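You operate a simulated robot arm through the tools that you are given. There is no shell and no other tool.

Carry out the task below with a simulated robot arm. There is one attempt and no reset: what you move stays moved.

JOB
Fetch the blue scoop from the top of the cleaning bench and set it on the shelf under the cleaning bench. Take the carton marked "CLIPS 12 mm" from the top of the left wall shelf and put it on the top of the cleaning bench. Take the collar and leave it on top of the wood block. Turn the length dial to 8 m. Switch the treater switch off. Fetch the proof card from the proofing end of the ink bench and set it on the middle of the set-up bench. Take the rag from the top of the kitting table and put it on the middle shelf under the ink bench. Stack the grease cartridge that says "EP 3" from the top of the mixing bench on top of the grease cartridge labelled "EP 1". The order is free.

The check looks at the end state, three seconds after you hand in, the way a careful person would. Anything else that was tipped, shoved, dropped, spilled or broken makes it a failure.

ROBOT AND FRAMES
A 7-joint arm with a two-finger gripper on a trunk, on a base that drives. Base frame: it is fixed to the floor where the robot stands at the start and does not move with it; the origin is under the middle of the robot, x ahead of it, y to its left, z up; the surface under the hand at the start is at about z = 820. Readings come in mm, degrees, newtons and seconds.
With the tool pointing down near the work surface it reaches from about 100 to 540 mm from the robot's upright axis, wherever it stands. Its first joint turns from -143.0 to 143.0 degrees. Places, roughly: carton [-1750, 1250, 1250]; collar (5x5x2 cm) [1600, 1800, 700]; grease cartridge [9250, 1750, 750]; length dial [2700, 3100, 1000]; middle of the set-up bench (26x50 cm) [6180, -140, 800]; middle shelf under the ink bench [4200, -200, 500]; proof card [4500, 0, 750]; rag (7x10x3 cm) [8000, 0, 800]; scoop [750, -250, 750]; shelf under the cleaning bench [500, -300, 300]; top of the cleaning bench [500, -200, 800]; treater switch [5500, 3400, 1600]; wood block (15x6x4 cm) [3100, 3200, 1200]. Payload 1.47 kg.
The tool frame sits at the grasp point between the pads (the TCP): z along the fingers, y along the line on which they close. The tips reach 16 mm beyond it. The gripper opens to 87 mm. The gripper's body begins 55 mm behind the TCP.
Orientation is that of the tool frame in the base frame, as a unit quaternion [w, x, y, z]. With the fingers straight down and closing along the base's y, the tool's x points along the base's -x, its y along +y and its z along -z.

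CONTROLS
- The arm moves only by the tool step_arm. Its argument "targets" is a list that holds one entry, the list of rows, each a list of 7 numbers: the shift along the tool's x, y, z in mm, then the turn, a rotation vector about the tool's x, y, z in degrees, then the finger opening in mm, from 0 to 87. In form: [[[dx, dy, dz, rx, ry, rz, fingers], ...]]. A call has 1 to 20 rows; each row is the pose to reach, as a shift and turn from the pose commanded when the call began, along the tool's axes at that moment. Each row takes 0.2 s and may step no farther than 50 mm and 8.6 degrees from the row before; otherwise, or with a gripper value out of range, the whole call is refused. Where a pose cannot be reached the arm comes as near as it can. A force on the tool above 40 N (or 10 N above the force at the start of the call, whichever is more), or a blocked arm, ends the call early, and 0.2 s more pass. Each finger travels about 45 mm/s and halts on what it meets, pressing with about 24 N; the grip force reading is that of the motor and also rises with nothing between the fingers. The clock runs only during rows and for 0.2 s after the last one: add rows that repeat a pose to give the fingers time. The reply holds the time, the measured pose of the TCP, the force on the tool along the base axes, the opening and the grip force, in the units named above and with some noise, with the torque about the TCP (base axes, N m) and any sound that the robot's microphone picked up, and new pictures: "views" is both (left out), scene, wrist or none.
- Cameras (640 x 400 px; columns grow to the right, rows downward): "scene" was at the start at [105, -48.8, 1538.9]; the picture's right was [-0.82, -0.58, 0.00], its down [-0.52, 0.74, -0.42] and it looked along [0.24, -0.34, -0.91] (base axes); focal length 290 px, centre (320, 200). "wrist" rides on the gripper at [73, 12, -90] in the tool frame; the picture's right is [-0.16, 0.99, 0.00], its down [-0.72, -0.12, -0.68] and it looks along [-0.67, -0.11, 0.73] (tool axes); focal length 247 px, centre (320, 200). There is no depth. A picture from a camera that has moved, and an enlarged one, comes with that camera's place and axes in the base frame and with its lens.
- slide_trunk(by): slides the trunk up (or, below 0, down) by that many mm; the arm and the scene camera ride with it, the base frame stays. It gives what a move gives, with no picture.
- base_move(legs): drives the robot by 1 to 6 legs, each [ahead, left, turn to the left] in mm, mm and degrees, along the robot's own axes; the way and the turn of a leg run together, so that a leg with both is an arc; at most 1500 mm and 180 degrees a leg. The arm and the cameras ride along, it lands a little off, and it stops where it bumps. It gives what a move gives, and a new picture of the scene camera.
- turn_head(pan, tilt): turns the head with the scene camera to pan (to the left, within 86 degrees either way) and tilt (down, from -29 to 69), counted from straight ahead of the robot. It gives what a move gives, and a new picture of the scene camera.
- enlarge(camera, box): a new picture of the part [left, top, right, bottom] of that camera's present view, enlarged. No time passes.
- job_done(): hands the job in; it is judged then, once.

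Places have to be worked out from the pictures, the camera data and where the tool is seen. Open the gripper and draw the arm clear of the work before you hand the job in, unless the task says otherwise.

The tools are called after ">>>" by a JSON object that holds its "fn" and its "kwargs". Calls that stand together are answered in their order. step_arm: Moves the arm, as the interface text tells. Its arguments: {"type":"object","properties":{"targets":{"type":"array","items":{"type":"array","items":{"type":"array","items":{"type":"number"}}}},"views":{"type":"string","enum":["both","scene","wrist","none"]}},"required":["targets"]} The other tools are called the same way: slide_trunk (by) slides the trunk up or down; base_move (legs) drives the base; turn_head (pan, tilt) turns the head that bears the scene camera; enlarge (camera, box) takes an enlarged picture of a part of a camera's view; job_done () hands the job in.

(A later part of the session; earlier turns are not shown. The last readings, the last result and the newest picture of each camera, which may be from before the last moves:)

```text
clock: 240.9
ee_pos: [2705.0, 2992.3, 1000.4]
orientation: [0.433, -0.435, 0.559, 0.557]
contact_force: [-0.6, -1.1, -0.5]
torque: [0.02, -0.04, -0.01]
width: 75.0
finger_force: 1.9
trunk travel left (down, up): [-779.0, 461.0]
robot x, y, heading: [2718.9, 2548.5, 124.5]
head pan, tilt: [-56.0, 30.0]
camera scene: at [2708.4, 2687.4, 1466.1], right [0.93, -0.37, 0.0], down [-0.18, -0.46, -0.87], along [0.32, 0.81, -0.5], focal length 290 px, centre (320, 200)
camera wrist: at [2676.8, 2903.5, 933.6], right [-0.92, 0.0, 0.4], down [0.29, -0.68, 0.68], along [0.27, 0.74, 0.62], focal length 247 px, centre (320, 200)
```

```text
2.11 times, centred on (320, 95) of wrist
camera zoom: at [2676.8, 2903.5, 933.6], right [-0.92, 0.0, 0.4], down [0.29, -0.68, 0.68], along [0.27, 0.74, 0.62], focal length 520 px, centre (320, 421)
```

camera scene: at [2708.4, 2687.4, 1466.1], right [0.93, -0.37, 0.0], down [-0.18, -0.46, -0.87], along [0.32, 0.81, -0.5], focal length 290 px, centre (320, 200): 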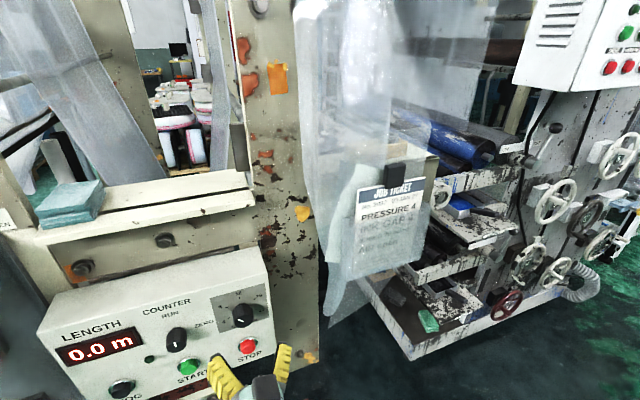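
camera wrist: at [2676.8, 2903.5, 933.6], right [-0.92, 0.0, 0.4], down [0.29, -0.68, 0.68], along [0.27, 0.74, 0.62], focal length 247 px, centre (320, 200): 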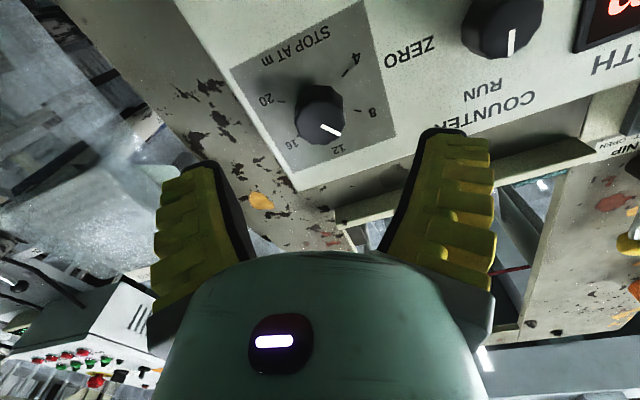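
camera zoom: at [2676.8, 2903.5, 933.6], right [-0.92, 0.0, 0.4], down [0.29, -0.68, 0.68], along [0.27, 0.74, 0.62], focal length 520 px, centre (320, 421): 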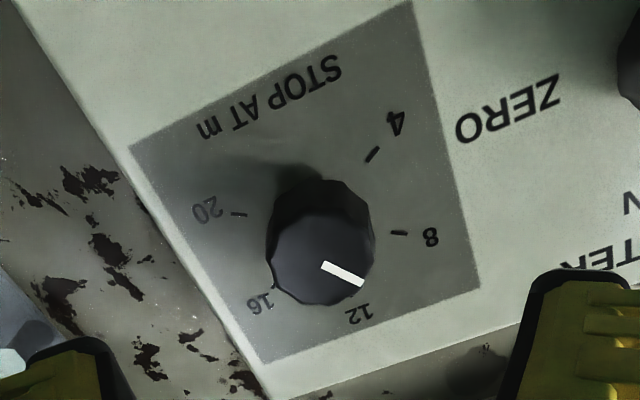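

I estimate the pointer at about 45° of the 60° needed. I check with the other camera.

>>> {"fn": "enlarge", "kwargs": {"camera": "scene", "box": [200, 275, 290, 345]}}

>>> {"fn": "enlarge", "kwargs": {"camera": "wrist", "box": [275, 60, 395, 160]}}

```text
5.71 times, centred on (245, 310) of scene
camera zoom: at [2708.4, 2687.4, 1466.1], right [0.93, -0.37, 0.0], down [-0.18, -0.46, -0.87], along [0.32, 0.81, -0.5], focal length 1660 px, centre (749, -429)
```

zoom: 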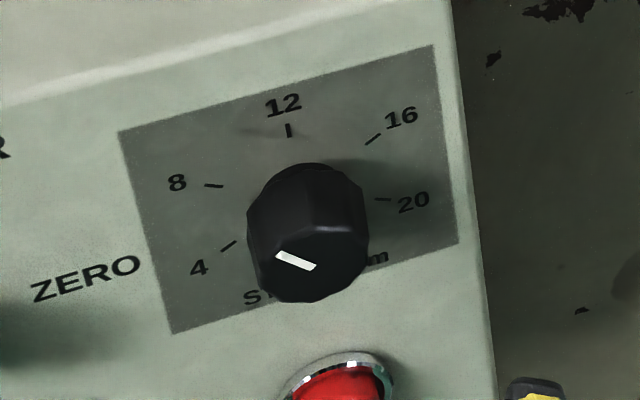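

```text
4.00 times, centred on (335, 110) of wrist
camera zoom: at [2676.8, 2903.5, 933.6], right [-0.92, 0.0, 0.4], down [0.29, -0.68, 0.68], along [0.27, 0.74, 0.62], focal length 988 px, centre (260, 560)
```

zoom: 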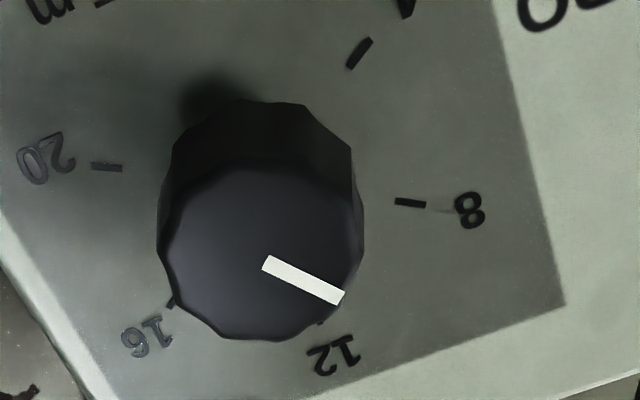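

Both views put the pointer about 42–44° of the way (60° needed). I advance onto the knob again, grip, and turn the remaining 17°.

>>> {"fn": "step_arm", "kwargs": {"targets": [[[-2, 0, 20, 0, 0, 0, 70], [-4, -1, 40, 0, 0, 0, 70], [-4, -1, 60, 0, 0, 0, 70], [-4, -1, 75, 0, 0, 0, 70], [-4, -1, 75, 0, 0, 0, 70]]], "views": "wrist"}}

```text
clock: 242.1
ee_pos: [2707.1, 3067.7, 1006.8]
orientation: [0.433, -0.435, 0.559, 0.557]
contact_force: [-0.2, -0.5, 0.0]
torque: [0.02, 0.0, 0.01]
width: 73.4
finger_force: 2.3
trunk travel left (down, up): [-779.0, 461.0]
robot x, y, heading: [2711.5, 2544.4, 124.4]
head pan, tilt: [-56.0, 30.0]
camera wrist: at [2678.0, 2978.8, 939.1], right [-0.92, 0.0, 0.39], down [0.29, -0.68, 0.68], along [0.27, 0.74, 0.62], focal length 247 px, centre (320, 200)
```

wrist: 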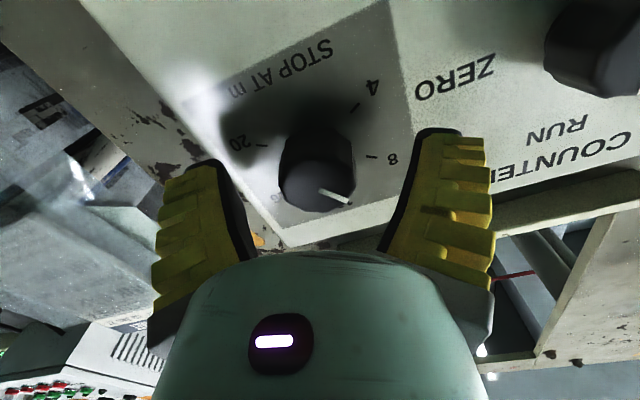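

Well centred. I close and then turn −17°.

>>> {"fn": "step_arm", "kwargs": {"targets": [[[0, 0, 0, 0, 0, 0, 50], [0, 0, 0, 0, 0, 0, 30], [0, 0, 0, 0, 0, 0, 25], [0, 0, 0, 0, 0, 0, 25], [0, 0, 0, 0, 0, -4, 25], [0, 0, 0, 0, 0, -8, 25], [0, 0, 0, 0, 0, -12, 25], [0, 0, 0, 0, 0, -16, 25], [0, 0, 0, 0, 0, -17, 25], [0, 0, 0, 0, 0, -17, 25]]], "views": "both"}}

>>> {"fn": "enlarge", "kwargs": {"camera": "wrist", "box": [250, 80, 420, 230]}}

```text
clock: 244.3
ee_pos: [2709.1, 3066.8, 1005.8]
orientation: [-0.511, 0.513, -0.489, -0.486]
contact_force: [-4.2, -11.8, 1.7]
torque: [-0.22, -0.01, -0.02]
width: 27.1
finger_force: 30.1
trunk travel left (down, up): [-779.0, 461.0]
robot x, y, heading: [2717.7, 2541.7, 124.2]
head pan, tilt: [-56.0, 30.0]
camera scene: at [2708.0, 2686.6, 1465.9], right [0.93, -0.37, 0.0], down [-0.18, -0.47, -0.87], along [0.32, 0.8, -0.5], focal length 290 px, centre (320, 200)
camera wrist: at [2699.6, 2977.5, 932.6], right [-0.99, 0.0, 0.11], down [0.08, -0.68, 0.73], along [0.07, 0.74, 0.67], focal length 247 px, centre (320, 200)
```

scene: 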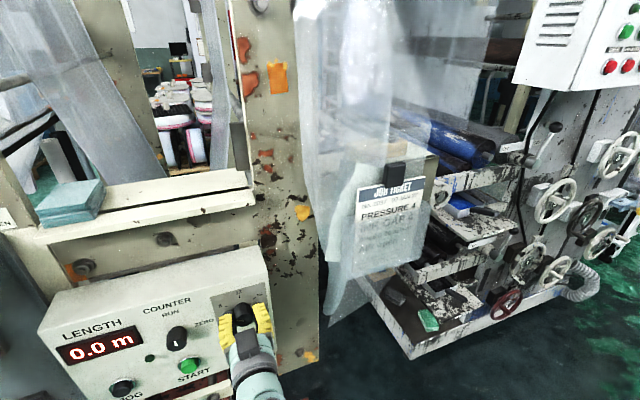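
wrist: 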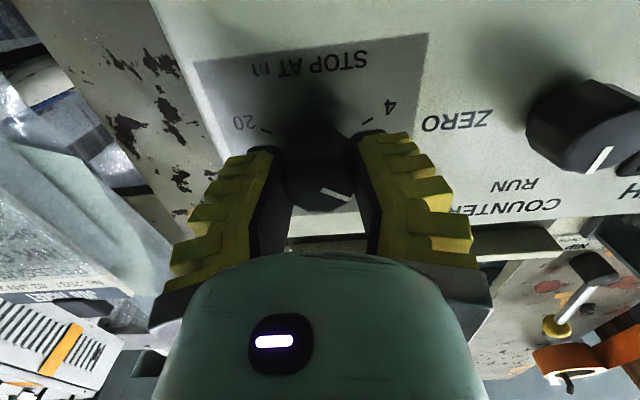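

```text
2.67 times, centred on (335, 155) of wrist
camera zoom: at [2699.6, 2977.5, 932.6], right [-0.99, 0.0, 0.11], down [0.08, -0.68, 0.73], along [0.07, 0.74, 0.67], focal length 659 px, centre (280, 320)
```

zoom: 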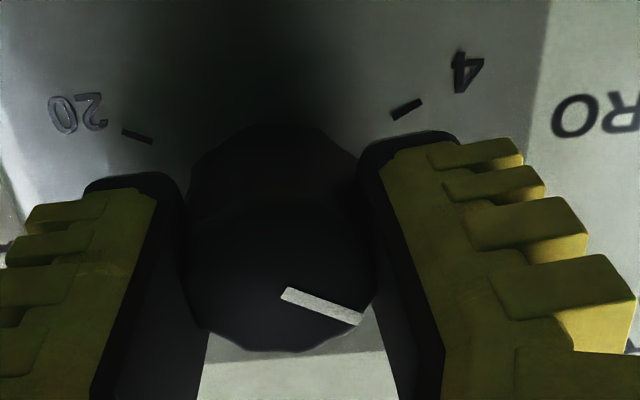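

The pointer now reads about 60° (at 8). I open the fingers carefully, back off and verify.

>>> {"fn": "step_arm", "kwargs": {"targets": [[[0, 0, 0, 0, 0, 0, 40], [0, 0, 0, 0, 0, 0, 60], [0, 0, 0, 0, 0, 0, 72], [0, 0, -15, 0, 0, 0, 72], [0, 0, -45, 0, 0, 0, 72], [0, 0, -75, 0, 0, 0, 72]]], "views": "both"}}

>>> {"fn": "enlarge", "kwargs": {"camera": "wrist", "box": [270, 40, 400, 150]}}

>>> {"fn": "enlarge", "kwargs": {"camera": "scene", "box": [200, 275, 290, 345]}}

```text
clock: 245.7
ee_pos: [2706.8, 2993.2, 1009.5]
orientation: [-0.511, 0.513, -0.489, -0.486]
contact_force: [-0.8, 0.3, -0.9]
torque: [0.0, -0.01, -0.01]
width: 75.4
finger_force: 1.8
trunk travel left (down, up): [-779.0, 461.0]
robot x, y, heading: [2713.2, 2543.3, 124.6]
head pan, tilt: [-56.0, 30.0]
camera scene: at [2708.3, 2687.3, 1466.1], right [0.93, -0.37, 0.0], down [-0.18, -0.46, -0.87], along [0.32, 0.81, -0.5], focal length 290 px, centre (320, 200)
camera wrist: at [2698.6, 2904.9, 936.7], right [-0.99, 0.0, 0.11], down [0.08, -0.68, 0.73], along [0.07, 0.74, 0.67], focal length 247 px, centre (320, 200)
```

scene: 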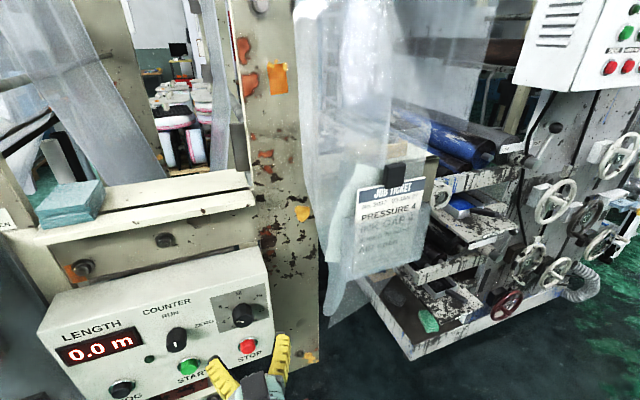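
wrist: 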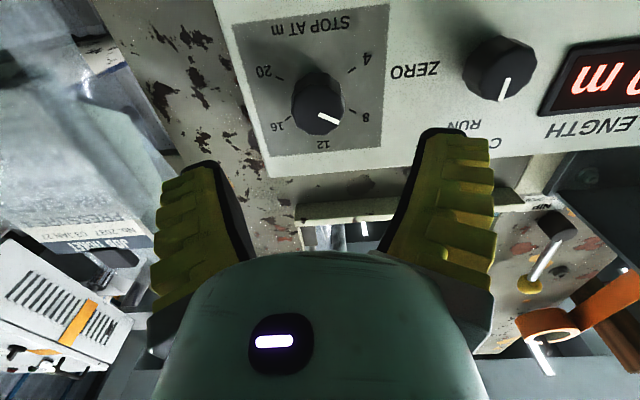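

```text
3.64 times, centred on (335, 95) of wrist
camera zoom: at [2698.6, 2904.9, 936.7], right [-0.99, 0.0, 0.11], down [0.08, -0.68, 0.73], along [0.07, 0.74, 0.67], focal length 898 px, centre (266, 582)
```

zoom: 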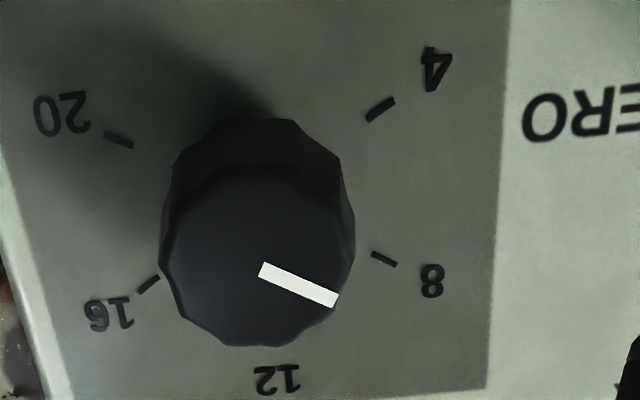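

```text
5.71 times, centred on (245, 310) of scene
camera zoom: at [2708.3, 2687.3, 1466.1], right [0.93, -0.37, 0.0], down [-0.18, -0.46, -0.87], along [0.32, 0.81, -0.5], focal length 1660 px, centre (749, -429)
```

zoom: 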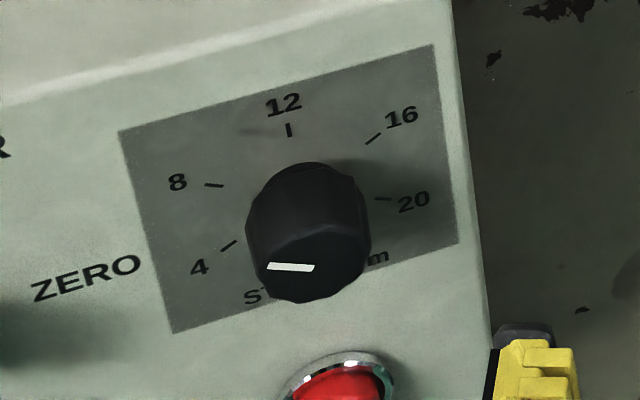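

The pointer is exactly on 8 in both views. Next the treater switch: I back away from the panel, bring the hand back to pointing down, and turn right to look along the hall.

>>> {"fn": "base_move", "kwargs": {"legs": [[-206, 142, 0]]}}

>>> {"fn": "step_arm", "kwargs": {"targets": [[[0, 0, 0, 0, 8.2, 0, 72], [0, 0, 0, 0, 16.4, 0, 72], [0, 0, 0, 0, 24.6, 0, 72], [0, 0, 0, 0, 32.8, 0, 72], [0, 0, 0, 0, 41, 0, 72], [0, 0, 0, 0, 49.2, 0, 72], [0, 0, 0, 0, 57.4, 0, 72], [0, 0, 0, 0, 65.6, 0, 72], [0, 0, 0, 0, 73.8, 0, 72], [0, 0, 0, 0, 82, 0, 72], [0, 0, 0, 0, 90, 0, 72]]], "views": "none"}}

>>> {"fn": "base_move", "kwargs": {"legs": [[0, 0, -60]]}}

>>> {"fn": "turn_head", "kwargs": {"pan": -60, "tilt": 20}}

>>> {"fn": "enlarge", "kwargs": {"camera": "wrist", "box": [0, 0, 640, 400]}}

```text
clock: 247.5
ee_pos: [2698.6, 2750.9, 1009.6]
orientation: [-0.509, 0.516, -0.486, -0.488]
contact_force: [0.3, -0.3, 0.2]
torque: [0.01, 0.0, 0.02]
width: 75.3
finger_force: 2.6
trunk travel left (down, up): [-779.0, 461.0]
robot x, y, heading: [2714.5, 2300.5, 125.1]
head pan, tilt: [-56.0, 30.0]
camera scene: at [2703.8, 2443.8, 1466.1], right [0.93, -0.36, 0.0], down [-0.18, -0.47, -0.87], along [0.31, 0.81, -0.5], focal length 290 px, centre (320, 200)
```

scene: 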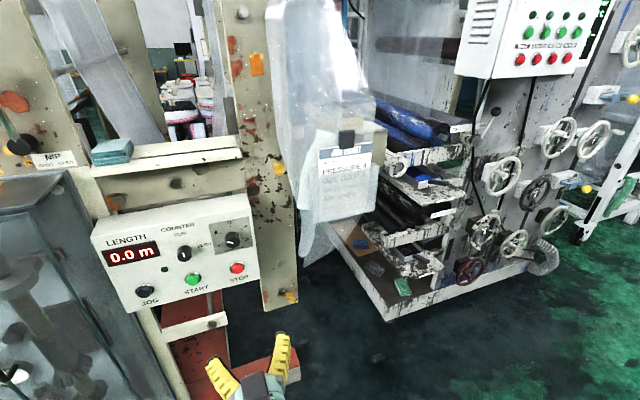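

```text
clock: 249.9
ee_pos: [2699.5, 2750.5, 1010.4]
orientation: [-0.016, 0.711, -0.702, 0.02]
contact_force: [-0.7, 0.6, -0.2]
torque: [0.01, 0.02, -0.02]
width: 75.4
finger_force: 2.3
out of reach, approached as far as the arm can: row 7, 8
trunk travel left (down, up): [-779.0, 461.0]
robot x, y, heading: [2711.9, 2301.6, 124.9]
head pan, tilt: [-56.0, 30.0]
```

```text
clock: 252.9
ee_pos: [3087.7, 2548.6, 1008.7]
orientation: [0.005, -0.279, 0.96, -0.024]
contact_force: [-0.4, 0.1, -0.1]
torque: [-0.01, 0.0, -0.02]
width: 75.4
finger_force: 2.8
trunk travel left (down, up): [-779.0, 461.0]
robot x, y, heading: [2709.9, 2301.2, 66.7]
head pan, tilt: [-56.0, 30.0]
camera scene: at [2828.0, 2383.1, 1466.2], right [0.19, -0.98, 0.0], down [-0.49, -0.09, -0.87], along [0.85, 0.16, -0.5], focal length 290 px, centre (320, 200)
```

scene: 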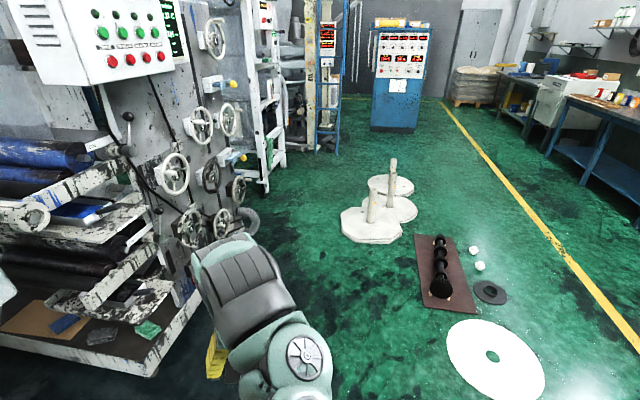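

```text
clock: 253.6
ee_pos: [3087.3, 2549.3, 1010.4]
orientation: [0.006, -0.279, 0.96, -0.025]
contact_force: [-0.7, -0.2, 0.2]
torque: [0.01, 0.02, 0.01]
width: 75.2
finger_force: 2.3
trunk travel left (down, up): [-779.0, 461.0]
robot x, y, heading: [2711.1, 2303.8, 66.8]
head pan, tilt: [-60.0, 20.0]
camera scene: at [2831.6, 2377.2, 1482.2], right [0.12, -0.99, 0.0], down [-0.34, -0.04, -0.94], along [0.93, 0.11, -0.34], focal length 290 px, centre (320, 200)
```

scene: 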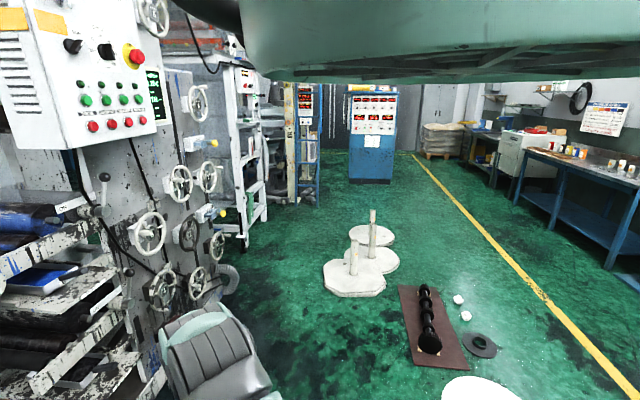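

```text
1.00 times, centred on (320, 200) of wrist (not enlarged: the box is as wide or as high as the picture)
camera zoom: at [3017.5, 2524.2, 1098.5], right [-0.39, 0.92, -0.05], down [0.66, 0.32, 0.68], along [0.64, 0.24, -0.73], focal length 247 px, centre (320, 200)
```

zoom: 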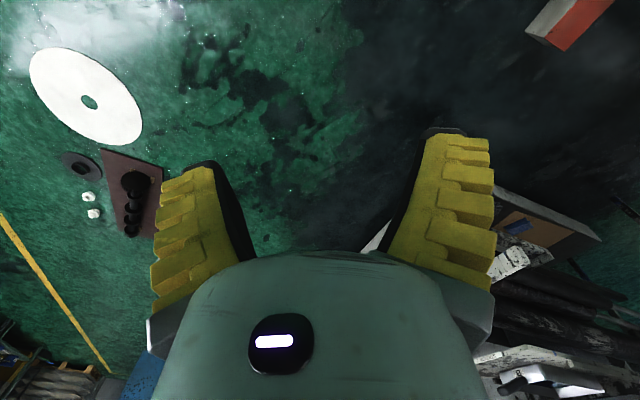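

I see the hall: the stands on the floor lie at y<2610, and the white ladder frame with a small control box near (5500, 3360, 1608) must be the treater. I enlarge it.

>>> {"fn": "enlarge", "kwargs": {"camera": "scene", "box": [200, 50, 340, 210]}}

>>> {"fn": "enlarge", "kwargs": {"camera": "scene", "box": [225, 60, 265, 95]}}

>>> {"fn": "enlarge", "kwargs": {"camera": "scene", "box": [400, 80, 640, 280]}}

```text
2.50 times, centred on (270, 130) of scene
camera zoom: at [2831.6, 2377.2, 1482.2], right [0.12, -0.99, 0.0], down [-0.34, -0.04, -0.94], along [0.93, 0.11, -0.34], focal length 726 px, centre (445, 375)
```

zoom: 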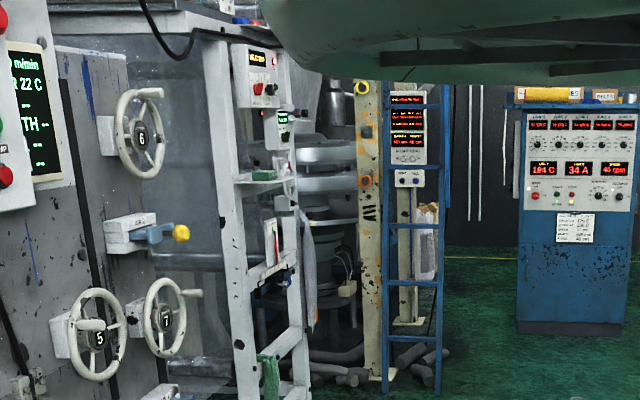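

```text
11.43 times, centred on (245, 78) of scene
camera zoom: at [2831.6, 2377.2, 1482.2], right [0.12, -0.99, 0.0], down [-0.34, -0.04, -0.94], along [0.93, 0.11, -0.34], focal length 3320 px, centre (1177, 1600)
```

zoom: 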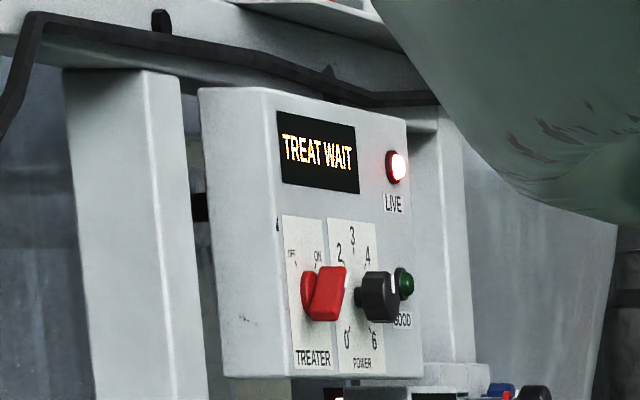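

```text
2.00 times, centred on (520, 180) of scene
camera zoom: at [2831.6, 2377.2, 1482.2], right [0.12, -0.99, 0.0], down [-0.34, -0.04, -0.94], along [0.93, 0.11, -0.34], focal length 581 px, centre (-80, 240)
```

zoom: 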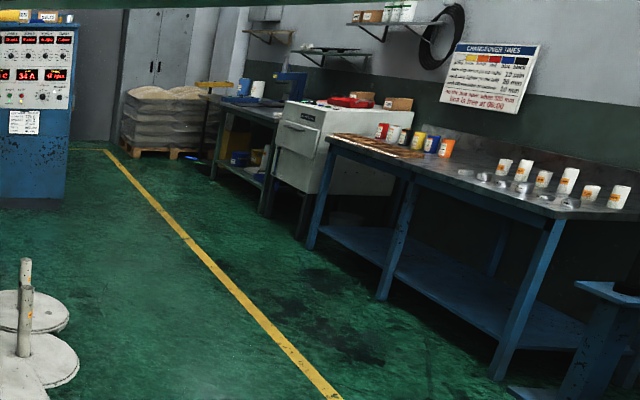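

The treater box shows "TREAT WAIT", LIVE lit, and a red rotary lever at ON (OFF to its left). I turn so the arm points along +x and drive down the aisle between the press and the floor stands.

>>> {"fn": "base_move", "kwargs": {"legs": [[0, 0, -32], [710, -14, 0], [1122, -664, 0]]}}

>>> {"fn": "turn_head", "kwargs": {"pan": -57, "tilt": 30}}

>>> {"fn": "enlarge", "kwargs": {"camera": "wrist", "box": [0, 0, 640, 400]}}

```text
clock: 261.1
ee_pos: [3973.9, 2730.8, 1008.4]
orientation: [-0.003, -0.024, 0.999, -0.027]
contact_force: [0.1, -0.9, -0.7]
torque: [0.02, -0.03, -0.01]
width: 75.2
finger_force: 2.4
trunk travel left (down, up): [-779.0, 461.0]
robot x, y, heading: [3527.0, 2707.0, 37.2]
head pan, tilt: [-60.0, 20.0]
stopped in leg 3: the robot was blocked; the commanded pose is now the measured one
camera scene: at [3667.5, 2711.7, 1481.5], right [-0.39, -0.92, 0.0], down [-0.32, 0.13, -0.94], along [0.86, -0.37, -0.34], focal length 290 px, centre (320, 200)
```

scene: 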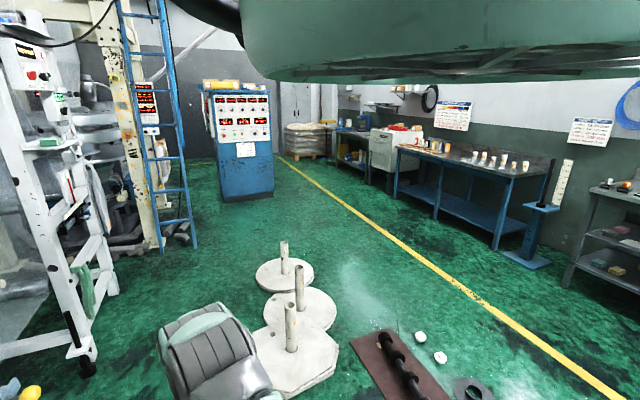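

```text
clock: 261.8
ee_pos: [3971.4, 2731.7, 1007.4]
orientation: [-0.004, -0.023, 0.999, -0.027]
contact_force: [0.6, 0.9, -0.1]
torque: [-0.01, 0.0, -0.01]
width: 75.1
finger_force: 2.5
trunk travel left (down, up): [-779.0, 461.0]
robot x, y, heading: [3529.2, 2707.1, 37.2]
head pan, tilt: [-57.0, 30.0]
camera scene: at [3666.0, 2717.0, 1465.4], right [-0.34, -0.94, 0.01], down [-0.47, 0.17, -0.86], along [0.81, -0.3, -0.5], focal length 290 px, centre (320, 200)
```

scene: 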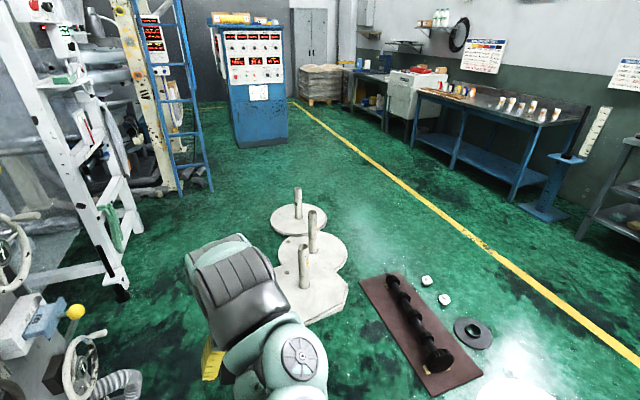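

```text
1.00 times, centred on (320, 200) of wrist (not enlarged: the box is as wide or as high as the picture)
camera zoom: at [3898.7, 2745.0, 1096.2], right [0.11, 0.99, -0.06], down [0.73, -0.05, 0.68], along [0.67, -0.12, -0.73], focal length 247 px, centre (320, 200)
```

zoom: 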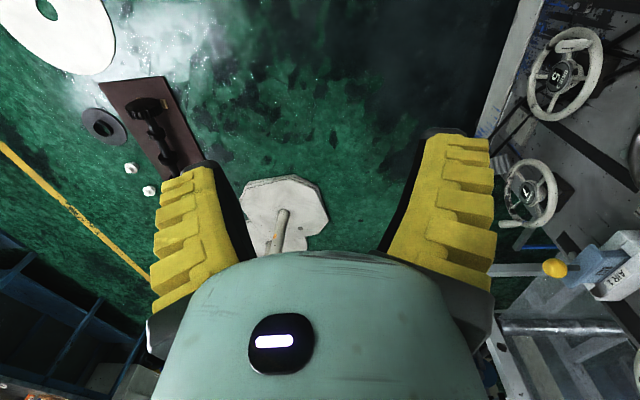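

The base reported being blocked at (3529, 2707) although nothing is visibly near. I test with a small move to the right (−y) and then forward to find out which way is free.

>>> {"fn": "base_move", "kwargs": {"legs": [[-40, -70, 0]]}}

>>> {"fn": "base_move", "kwargs": {"legs": [[80, -61, 0]]}}

```text
clock: 262.8
ee_pos: [3988.3, 2654.5, 1011.1]
orientation: [-0.002, -0.02, 0.999, -0.025]
contact_force: [0.1, 0.4, 0.7]
torque: [0.01, 0.0, 0.02]
width: 75.3
finger_force: 1.9
trunk travel left (down, up): [-779.0, 461.0]
robot x, y, heading: [3540.4, 2626.5, 36.6]
head pan, tilt: [-57.0, 30.0]
camera scene: at [3678.6, 2640.3, 1466.1], right [-0.35, -0.94, 0.0], down [-0.47, 0.17, -0.87], along [0.81, -0.3, -0.5], focal length 290 px, centre (320, 200)
```

scene: 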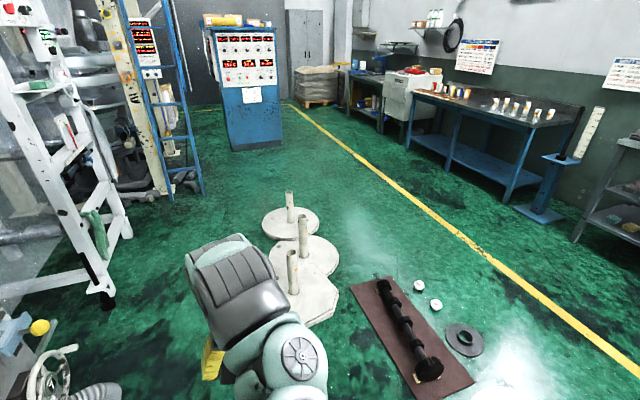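

```text
clock: 264.0
ee_pos: [4088.1, 2656.7, 1009.2]
orientation: [-0.001, -0.022, 0.999, -0.024]
contact_force: [-0.8, 0.2, 0.2]
torque: [0.01, 0.01, 0.03]
width: 75.3
finger_force: 2.2
trunk travel left (down, up): [-779.0, 461.0]
robot x, y, heading: [3641.6, 2627.9, 36.7]
head pan, tilt: [-57.0, 30.0]
camera scene: at [3779.8, 2640.6, 1466.2], right [-0.34, -0.94, 0.0], down [-0.47, 0.17, -0.87], along [0.81, -0.3, -0.5], focal length 290 px, centre (320, 200)
```

scene: 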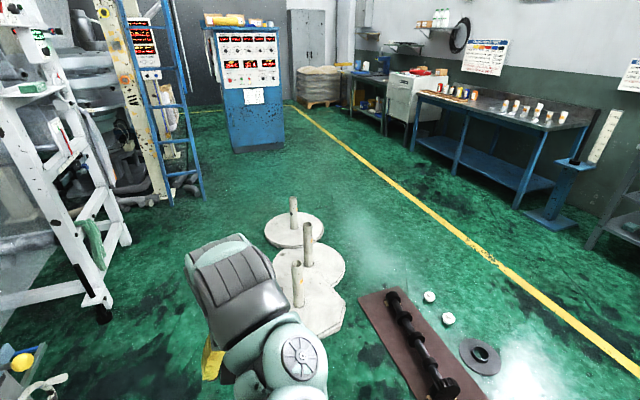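

Clear there; the obstruction was on my left near the press. I continue along y≈2640 and then towards the treater at about (5400, 2800), staying north of the stands.

>>> {"fn": "base_move", "kwargs": {"legs": [[695, -506, 0], [817, -409, 0]]}}

>>> {"fn": "slide_trunk", "kwargs": {"by": 300}}

>>> {"fn": "base_move", "kwargs": {"legs": [[0, 0, 88]]}}

>>> {"fn": "turn_head", "kwargs": {"pan": -57, "tilt": 15}}

```text
clock: 272.9
ee_pos: [5843.6, 2801.7, 1009.2]
orientation: [-0.001, -0.023, 0.999, -0.025]
contact_force: [0.6, 0.1, 0.5]
torque: [-0.04, 0.01, 0.03]
width: 75.4
finger_force: 2.0
trunk travel left (down, up): [-779.0, 461.0]
robot x, y, heading: [5391.7, 2776.4, 36.9]
head pan, tilt: [-57.0, 30.0]
camera scene: at [5535.1, 2787.2, 1466.2], right [-0.34, -0.94, 0.0], down [-0.47, 0.17, -0.87], along [0.81, -0.3, -0.5], focal length 290 px, centre (320, 200)
```

scene: 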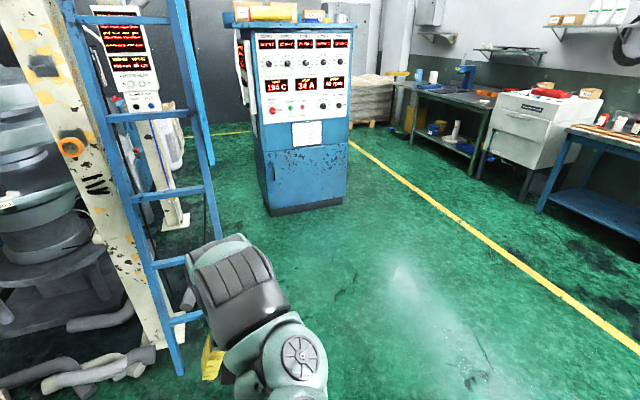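

```text
clock: 275.9
ee_pos: [5843.9, 2803.9, 1309.6]
orientation: [-0.001, -0.023, 0.999, -0.025]
contact_force: [-0.2, 0.8, 0.2]
torque: [-0.02, -0.01, 0.03]
width: 75.2
finger_force: 2.2
trunk travel left (down, up): [-1080.0, 161.0]
robot x, y, heading: [5395.2, 2775.2, 36.8]
head pan, tilt: [-57.0, 30.0]
```

```text
clock: 280.2
ee_pos: [5364.1, 3225.0, 1310.2]
orientation: [-0.017, 0.725, -0.688, 0.019]
contact_force: [0.0, 0.2, 0.0]
torque: [0.0, 0.03, -0.01]
width: 75.2
finger_force: 2.0
trunk travel left (down, up): [-1080.0, 161.0]
robot x, y, heading: [5393.0, 2775.8, 127.6]
head pan, tilt: [-57.0, 30.0]
camera scene: at [5382.4, 2916.9, 1766.2], right [0.94, -0.34, 0.0], down [-0.17, -0.47, -0.87], along [0.29, 0.82, -0.5], focal length 290 px, centre (320, 200)
```

scene: 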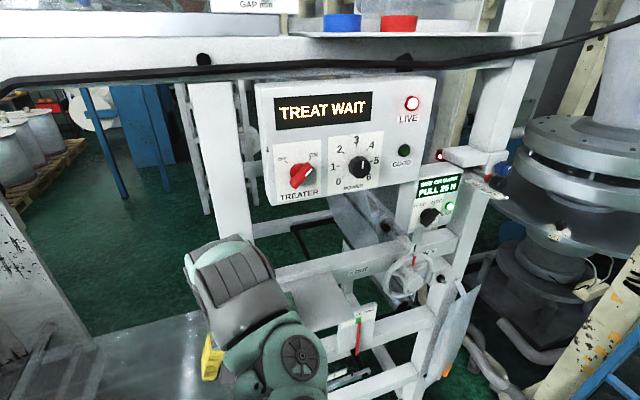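

```text
clock: 280.9
ee_pos: [5364.0, 3224.7, 1310.1]
orientation: [-0.017, 0.724, -0.689, 0.018]
contact_force: [0.0, -0.2, -0.7]
torque: [0.0, 0.01, -0.02]
width: 75.3
finger_force: 2.2
trunk travel left (down, up): [-1080.0, 161.0]
robot x, y, heading: [5393.6, 2777.0, 127.3]
head pan, tilt: [-57.0, 15.0]
camera scene: at [5383.4, 2919.7, 1790.3], right [0.94, -0.34, 0.0], down [-0.09, -0.24, -0.97], along [0.33, 0.91, -0.26], focal length 290 px, centre (320, 200)
```

scene: 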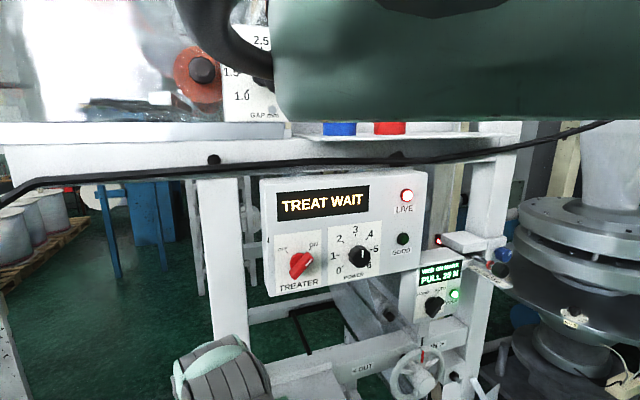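

The treater box is right in front. I enlarge the red switch.

>>> {"fn": "enlarge", "kwargs": {"camera": "scene", "box": [260, 215, 360, 300]}}

>>> {"fn": "turn_head", "kwargs": {"pan": -57, "tilt": 30}}

>>> {"fn": "enlarge", "kwargs": {"camera": "scene", "box": [260, 120, 360, 210]}}

>>> {"fn": "enlarge", "kwargs": {"camera": "wrist", "box": [0, 0, 640, 400]}}

```text
4.71 times, centred on (310, 258) of scene
camera zoom: at [5383.4, 2919.7, 1790.3], right [0.94, -0.34, 0.0], down [-0.09, -0.24, -0.97], along [0.33, 0.91, -0.26], focal length 1367 px, centre (367, -71)
```

zoom: 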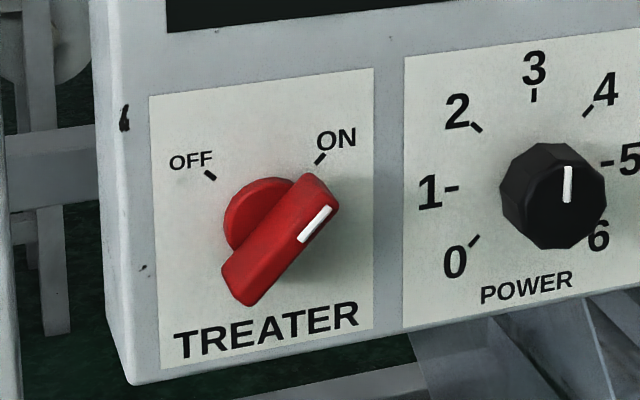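

```text
clock: 281.7
ee_pos: [5363.2, 3224.3, 1309.0]
orientation: [-0.017, 0.724, -0.689, 0.019]
contact_force: [0.2, 0.4, -1.3]
torque: [0.0, 0.0, 0.0]
width: 75.0
finger_force: 2.6
trunk travel left (down, up): [-1080.0, 161.0]
robot x, y, heading: [5394.0, 2774.7, 127.3]
head pan, tilt: [-57.0, 30.0]
camera scene: at [5382.4, 2917.0, 1766.2], right [0.94, -0.34, 0.0], down [-0.17, -0.47, -0.87], along [0.29, 0.82, -0.5], focal length 290 px, centre (320, 200)
```

scene: 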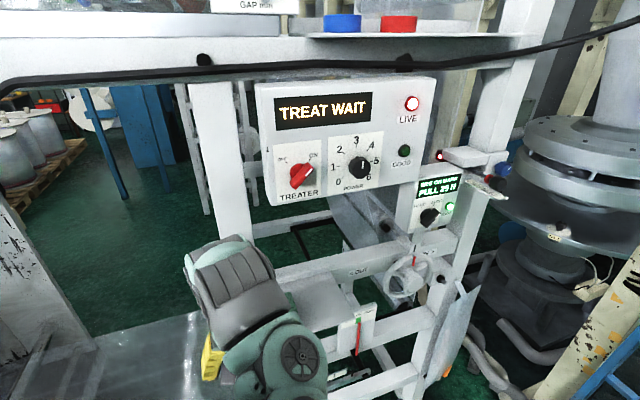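

```text
4.44 times, centred on (310, 165) of scene
camera zoom: at [5382.4, 2917.0, 1766.2], right [0.94, -0.34, 0.0], down [-0.17, -0.47, -0.87], along [0.29, 0.82, -0.5], focal length 1291 px, centre (364, 356)
```

zoom: 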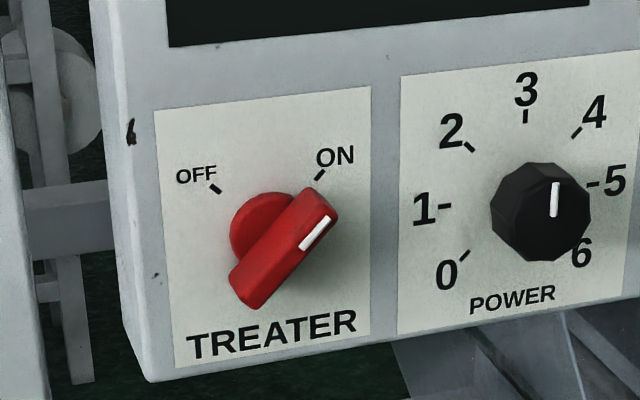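

```text
1.00 times, centred on (320, 200) of wrist (not enlarged: the box is as wide or as high as the picture)
camera zoom: at [5351.0, 3152.3, 1398.6], right [-0.99, 0.11, -0.05], down [0.04, 0.73, 0.68], along [0.11, 0.68, -0.73], focal length 247 px, centre (320, 200)
```

zoom: 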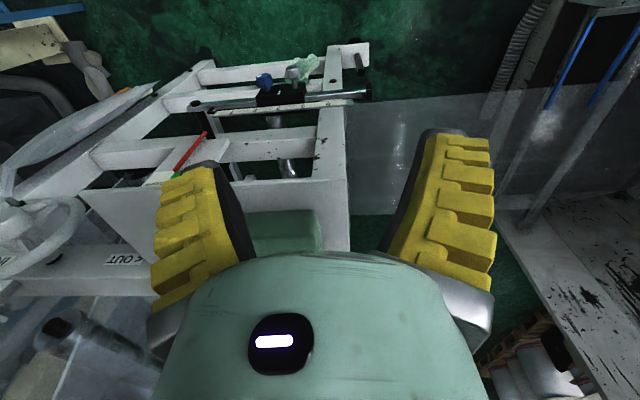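

The red bar points to ON (45° right); OFF is 45° left, so it needs a 90° counter-clockwise turn. I back off slightly, raise the trunk fully and bring the hand horizontal.

>>> {"fn": "base_move", "kwargs": {"legs": [[-124, -39, 0]]}}

>>> {"fn": "slide_trunk", "kwargs": {"by": 161}}

>>> {"fn": "step_arm", "kwargs": {"targets": [[[0, 0, 0, 0, -8, 0, 72], [0, 0, 0, 0, -16, 0, 72], [0, 0, 0, 0, -24, 0, 72], [0, 0, 0, 0, -32, 0, 72], [0, 0, 0, 0, -40, 0, 72], [0, 0, 0, 0, -48, 0, 72], [0, 0, 0, 0, -56, 0, 72], [0, 0, 0, 0, -64, 0, 72], [0, 0, 0, 0, -72, 0, 72], [0, 0, 0, 0, -80, 0, 72], [0, 0, 0, 0, -88, 0, 72]]], "views": "both"}}

```text
clock: 283.0
ee_pos: [5469.1, 3152.3, 1309.5]
orientation: [-0.018, 0.725, -0.688, 0.018]
contact_force: [0.8, 0.4, 0.8]
torque: [0.0, 0.01, -0.02]
width: 75.4
finger_force: 2.3
trunk travel left (down, up): [-1080.0, 161.0]
robot x, y, heading: [5501.1, 2703.2, 127.4]
head pan, tilt: [-57.0, 30.0]
camera scene: at [5487.5, 2844.4, 1766.2], right [0.94, -0.34, 0.0], down [-0.17, -0.47, -0.87], along [0.29, 0.82, -0.5], focal length 290 px, centre (320, 200)
```

scene: 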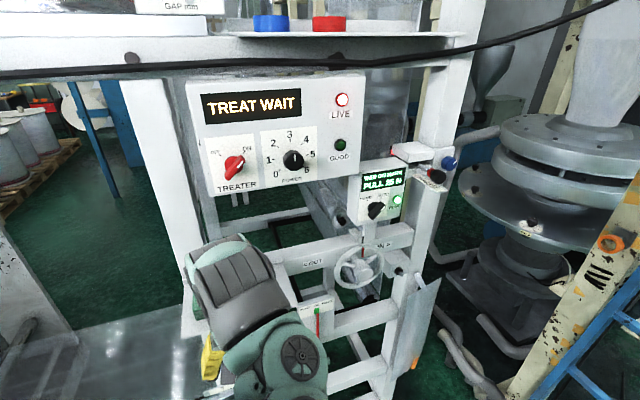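

```text
clock: 284.8
ee_pos: [5469.2, 3152.7, 1471.1]
orientation: [-0.017, 0.724, -0.689, 0.019]
contact_force: [-0.2, 0.0, -0.8]
torque: [0.03, 0.01, -0.01]
width: 75.3
finger_force: 1.7
trunk travel left (down, up): [-1240.0, 0.0]
robot x, y, heading: [5502.8, 2705.1, 127.1]
head pan, tilt: [-57.0, 30.0]
```

```text
clock: 287.2
ee_pos: [5468.5, 3151.2, 1471.3]
orientation: [-0.492, 0.533, -0.484, -0.49]
contact_force: [-0.5, 0.7, 0.2]
torque: [-0.03, 0.02, 0.0]
width: 75.1
finger_force: 2.0
out of reach, approached as far as the arm can: row 3, 4, 5
trunk travel left (down, up): [-1240.0, 0.0]
robot x, y, heading: [5496.6, 2701.4, 127.5]
head pan, tilt: [-57.0, 30.0]
camera scene: at [5487.5, 2844.4, 1926.7], right [0.94, -0.34, 0.0], down [-0.17, -0.47, -0.87], along [0.29, 0.82, -0.5], focal length 290 px, centre (320, 200)
camera wrist: at [5464.7, 3060.2, 1400.1], right [-0.99, -0.04, 0.11], down [0.11, -0.65, 0.75], along [0.04, 0.76, 0.65], focal length 247 px, centre (320, 200)
```

scene: 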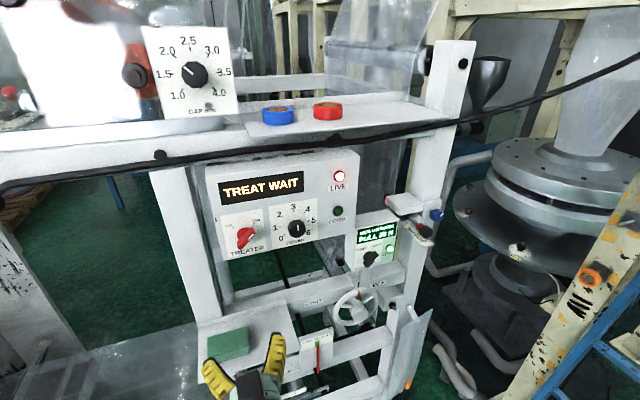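
wrist: 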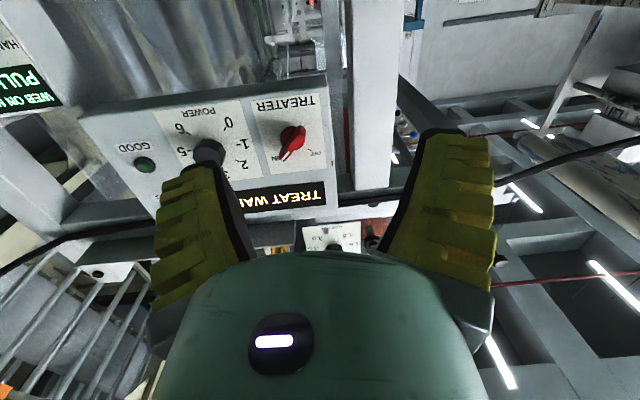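

Both cameras see the switch. I enlarge for triangulation.

>>> {"fn": "enlarge", "kwargs": {"camera": "wrist", "box": [230, 85, 350, 205]}}

>>> {"fn": "enlarge", "kwargs": {"camera": "scene", "box": [205, 190, 305, 270]}}

```text
3.33 times, centred on (290, 145) of wrist
camera zoom: at [5464.7, 3060.2, 1400.1], right [-0.99, -0.04, 0.11], down [0.11, -0.65, 0.75], along [0.04, 0.76, 0.65], focal length 823 px, centre (420, 383)
```

zoom: 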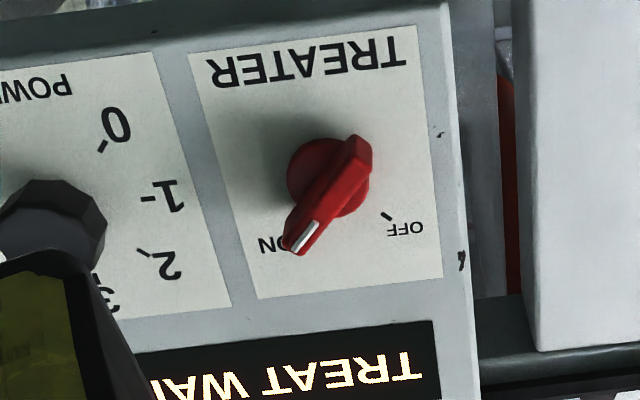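

```text
5.00 times, centred on (255, 230) of scene
camera zoom: at [5487.5, 2844.4, 1926.7], right [0.94, -0.34, 0.0], down [-0.17, -0.47, -0.87], along [0.29, 0.82, -0.5], focal length 1452 px, centre (645, 50)
```

zoom: 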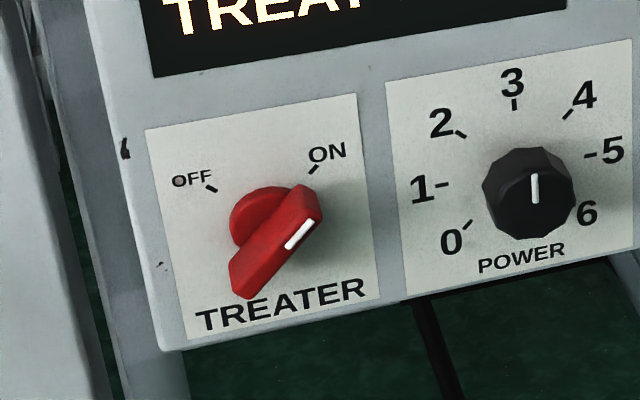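

The switch bar's front centre is at [5505, 3358, 1552], panel face y≈3375. I square the hand to the panel with the fingers closing across the bar (rotated 45°), at standoff y≈3220.

>>> {"fn": "step_arm", "kwargs": {"targets": [[[-11.6, -6.3, 9.2, 0.25, -0.43, 6.84, 72], [-23.2, -12.5, 18.3, 0.5, -0.85, 13.7, 72], [-34.8, -18.8, 27.5, 0.75, -1.28, 20.5, 72], [-46.3, -25, 36.7, 1, -1.71, 27.4, 72], [-57.9, -31.3, 45.9, 1.26, -2.14, 34.2, 72], [-69.5, -37.5, 55, 1.5, -2.56, 41, 72], [-81.1, -43.8, 64.2, 1.76, -2.99, 47.9, 72], [-81.1, -43.8, 64.2, 1.76, -2.99, 47.9, 72]]], "views": "both"}}

```text
clock: 289.0
ee_pos: [5505.0, 3221.7, 1552.1]
orientation: [0.269, -0.272, 0.653, 0.654]
contact_force: [-0.3, 0.8, -0.1]
torque: [0.01, 0.04, 0.03]
width: 75.1
finger_force: 2.5
trunk travel left (down, up): [-1240.0, 0.0]
robot x, y, heading: [5499.8, 2705.0, 127.4]
head pan, tilt: [-57.0, 30.0]
camera scene: at [5487.5, 2844.4, 1926.6], right [0.94, -0.34, 0.0], down [-0.17, -0.47, -0.87], along [0.29, 0.82, -0.5], focal length 290 px, centre (320, 200)
camera wrist: at [5444.1, 3132.4, 1508.3], right [-0.59, 0.0, 0.81], down [0.6, -0.68, 0.43], along [0.55, 0.74, 0.4], focal length 247 px, centre (320, 200)
```

scene: 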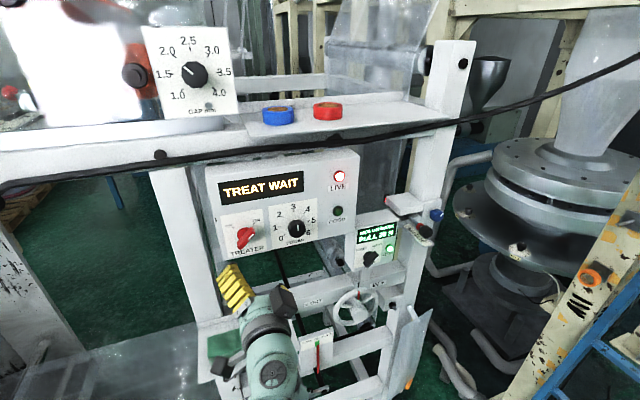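
wrist: 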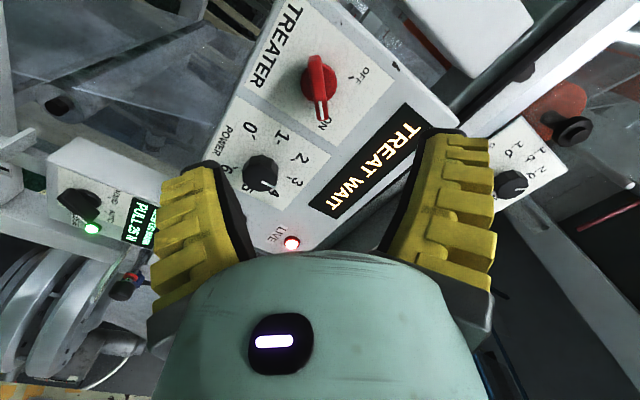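

Well aligned: the bar stands straight between the fingers. Before gripping I test in free air that the arm can make the 90° turn without shifting.

>>> {"fn": "step_arm", "kwargs": {"targets": [[[0, 0, 0, 0, 0, -8, 72], [0, 0, 0, 0, 0, -16, 72], [0, 0, 0, 0, 0, -24, 72], [0, 0, 0, 0, 0, -32, 72], [0, 0, 0, 0, 0, -40, 72], [0, 0, 0, 0, 0, -48, 72], [0, 0, 0, 0, 0, -56, 72], [0, 0, 0, 0, 0, -64, 72], [0, 0, 0, 0, 0, -72, 72], [0, 0, 0, 0, 0, -80, 72], [0, 0, 0, 0, 0, -90, 72]]], "views": "none"}}

```text
refused: row 11 steps farther than a row can; nothing moved
```

The last step was too big; I repeat with even steps.

>>> {"fn": "step_arm", "kwargs": {"targets": [[[0, 0, 0, 0, 0, -8, 72], [0, 0, 0, 0, 0, -16, 72], [0, 0, 0, 0, 0, -24, 72], [0, 0, 0, 0, 0, -32, 72], [0, 0, 0, 0, 0, -40, 72], [0, 0, 0, 0, 0, -48, 72], [0, 0, 0, 0, 0, -56, 72], [0, 0, 0, 0, 0, -64, 72], [0, 0, 0, 0, 0, -72, 72], [0, 0, 0, 0, 0, -80, 72], [0, 0, 0, 0, 0, -88, 72], [0, 0, 0, 0, 0, -92, 72]]], "views": "none"}}

```text
clock: 291.6
ee_pos: [5506.3, 3220.7, 1550.9]
orientation: [-0.658, 0.659, -0.258, -0.258]
contact_force: [0.7, -0.6, -0.2]
torque: [0.02, -0.01, 0.0]
width: 75.2
finger_force: 2.1
trunk travel left (down, up): [-1240.0, 0.0]
robot x, y, heading: [5501.0, 2702.9, 127.3]
head pan, tilt: [-57.0, 30.0]
```

The full turn is reachable in place. I turn back, then drive 125 mm closer.

>>> {"fn": "step_arm", "kwargs": {"targets": [[[0, 0, 0, 0, 0, 8, 72], [0, 0, 0, 0, 0, 16, 72], [0, 0, 0, 0, 0, 24, 72], [0, 0, 0, 0, 0, 32, 72], [0, 0, 0, 0, 0, 40, 72], [0, 0, 0, 0, 0, 48, 72], [0, 0, 0, 0, 0, 56, 72], [0, 0, 0, 0, 0, 64, 72], [0, 0, 0, 0, 0, 72, 72], [0, 0, 0, 0, 0, 80, 72], [0, 0, 0, 0, 0, 88, 72], [0, 0, 0, 0, 0, 92, 72]]], "views": "none"}}

>>> {"fn": "base_move", "kwargs": {"legs": [[79.5, -60.6, 0]]}}

>>> {"fn": "enlarge", "kwargs": {"camera": "wrist", "box": [0, 0, 640, 400]}}

```text
clock: 294.2
ee_pos: [5505.3, 3221.3, 1550.9]
orientation: [0.269, -0.27, 0.654, 0.653]
contact_force: [-0.2, 0.4, -1.0]
torque: [0.03, 0.0, 0.03]
width: 75.3
finger_force: 1.8
trunk travel left (down, up): [-1240.0, 0.0]
robot x, y, heading: [5499.3, 2707.1, 127.3]
head pan, tilt: [-57.0, 30.0]
```

```text
clock: 295.4
ee_pos: [5504.6, 3322.8, 1551.4]
orientation: [0.269, -0.272, 0.653, 0.653]
contact_force: [0.9, 0.0, -0.3]
torque: [0.0, 0.0, 0.01]
width: 75.2
finger_force: 1.7
trunk travel left (down, up): [-1240.0, 0.0]
robot x, y, heading: [5498.7, 2806.2, 127.2]
head pan, tilt: [-57.0, 30.0]
camera scene: at [5487.1, 2946.1, 1926.6], right [0.94, -0.34, 0.0], down [-0.17, -0.47, -0.87], along [0.29, 0.82, -0.5], focal length 290 px, centre (320, 200)
```

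scene: 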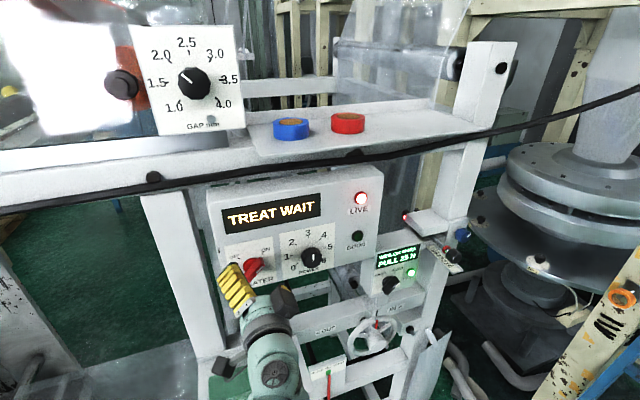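

```text
1.00 times, centred on (320, 200) of wrist (not enlarged: the box is as wide or as high as the picture)
camera zoom: at [5444.9, 3234.1, 1507.6], right [-0.59, 0.0, 0.81], down [0.6, -0.68, 0.43], along [0.55, 0.74, 0.4], focal length 247 px, centre (320, 200)
```

zoom: 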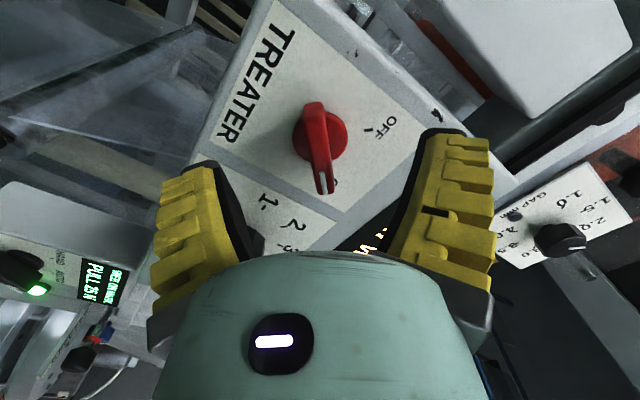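

The bar is centred. I advance 27 mm so that the pads flank the bar, stopping short of the panel.

>>> {"fn": "step_arm", "kwargs": {"targets": [[[0, 0, 10, 0, 0, 0, 72], [0, 0, 20, 0, 0, 0, 72], [0, 0, 27, 0, 0, 0, 72], [0, 0, 27, 0, 0, 0, 72]]], "views": "wrist"}}

```text
clock: 296.4
ee_pos: [5504.8, 3351.2, 1551.1]
orientation: [0.27, -0.272, 0.653, 0.653]
contact_force: [0.6, -0.3, -0.5]
torque: [0.03, 0.01, -0.02]
width: 75.3
finger_force: 2.5
trunk travel left (down, up): [-1240.0, 0.0]
robot x, y, heading: [5499.5, 2804.1, 127.3]
head pan, tilt: [-57.0, 30.0]
camera wrist: at [5445.2, 3261.1, 1507.0], right [-0.59, 0.0, 0.81], down [0.6, -0.68, 0.43], along [0.55, 0.74, 0.4], focal length 247 px, centre (320, 200)
```

wrist: 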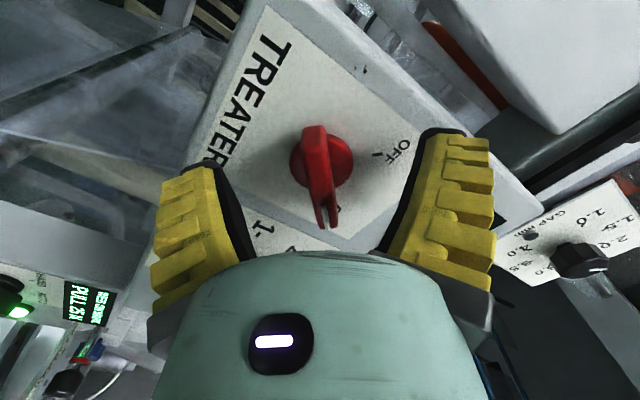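

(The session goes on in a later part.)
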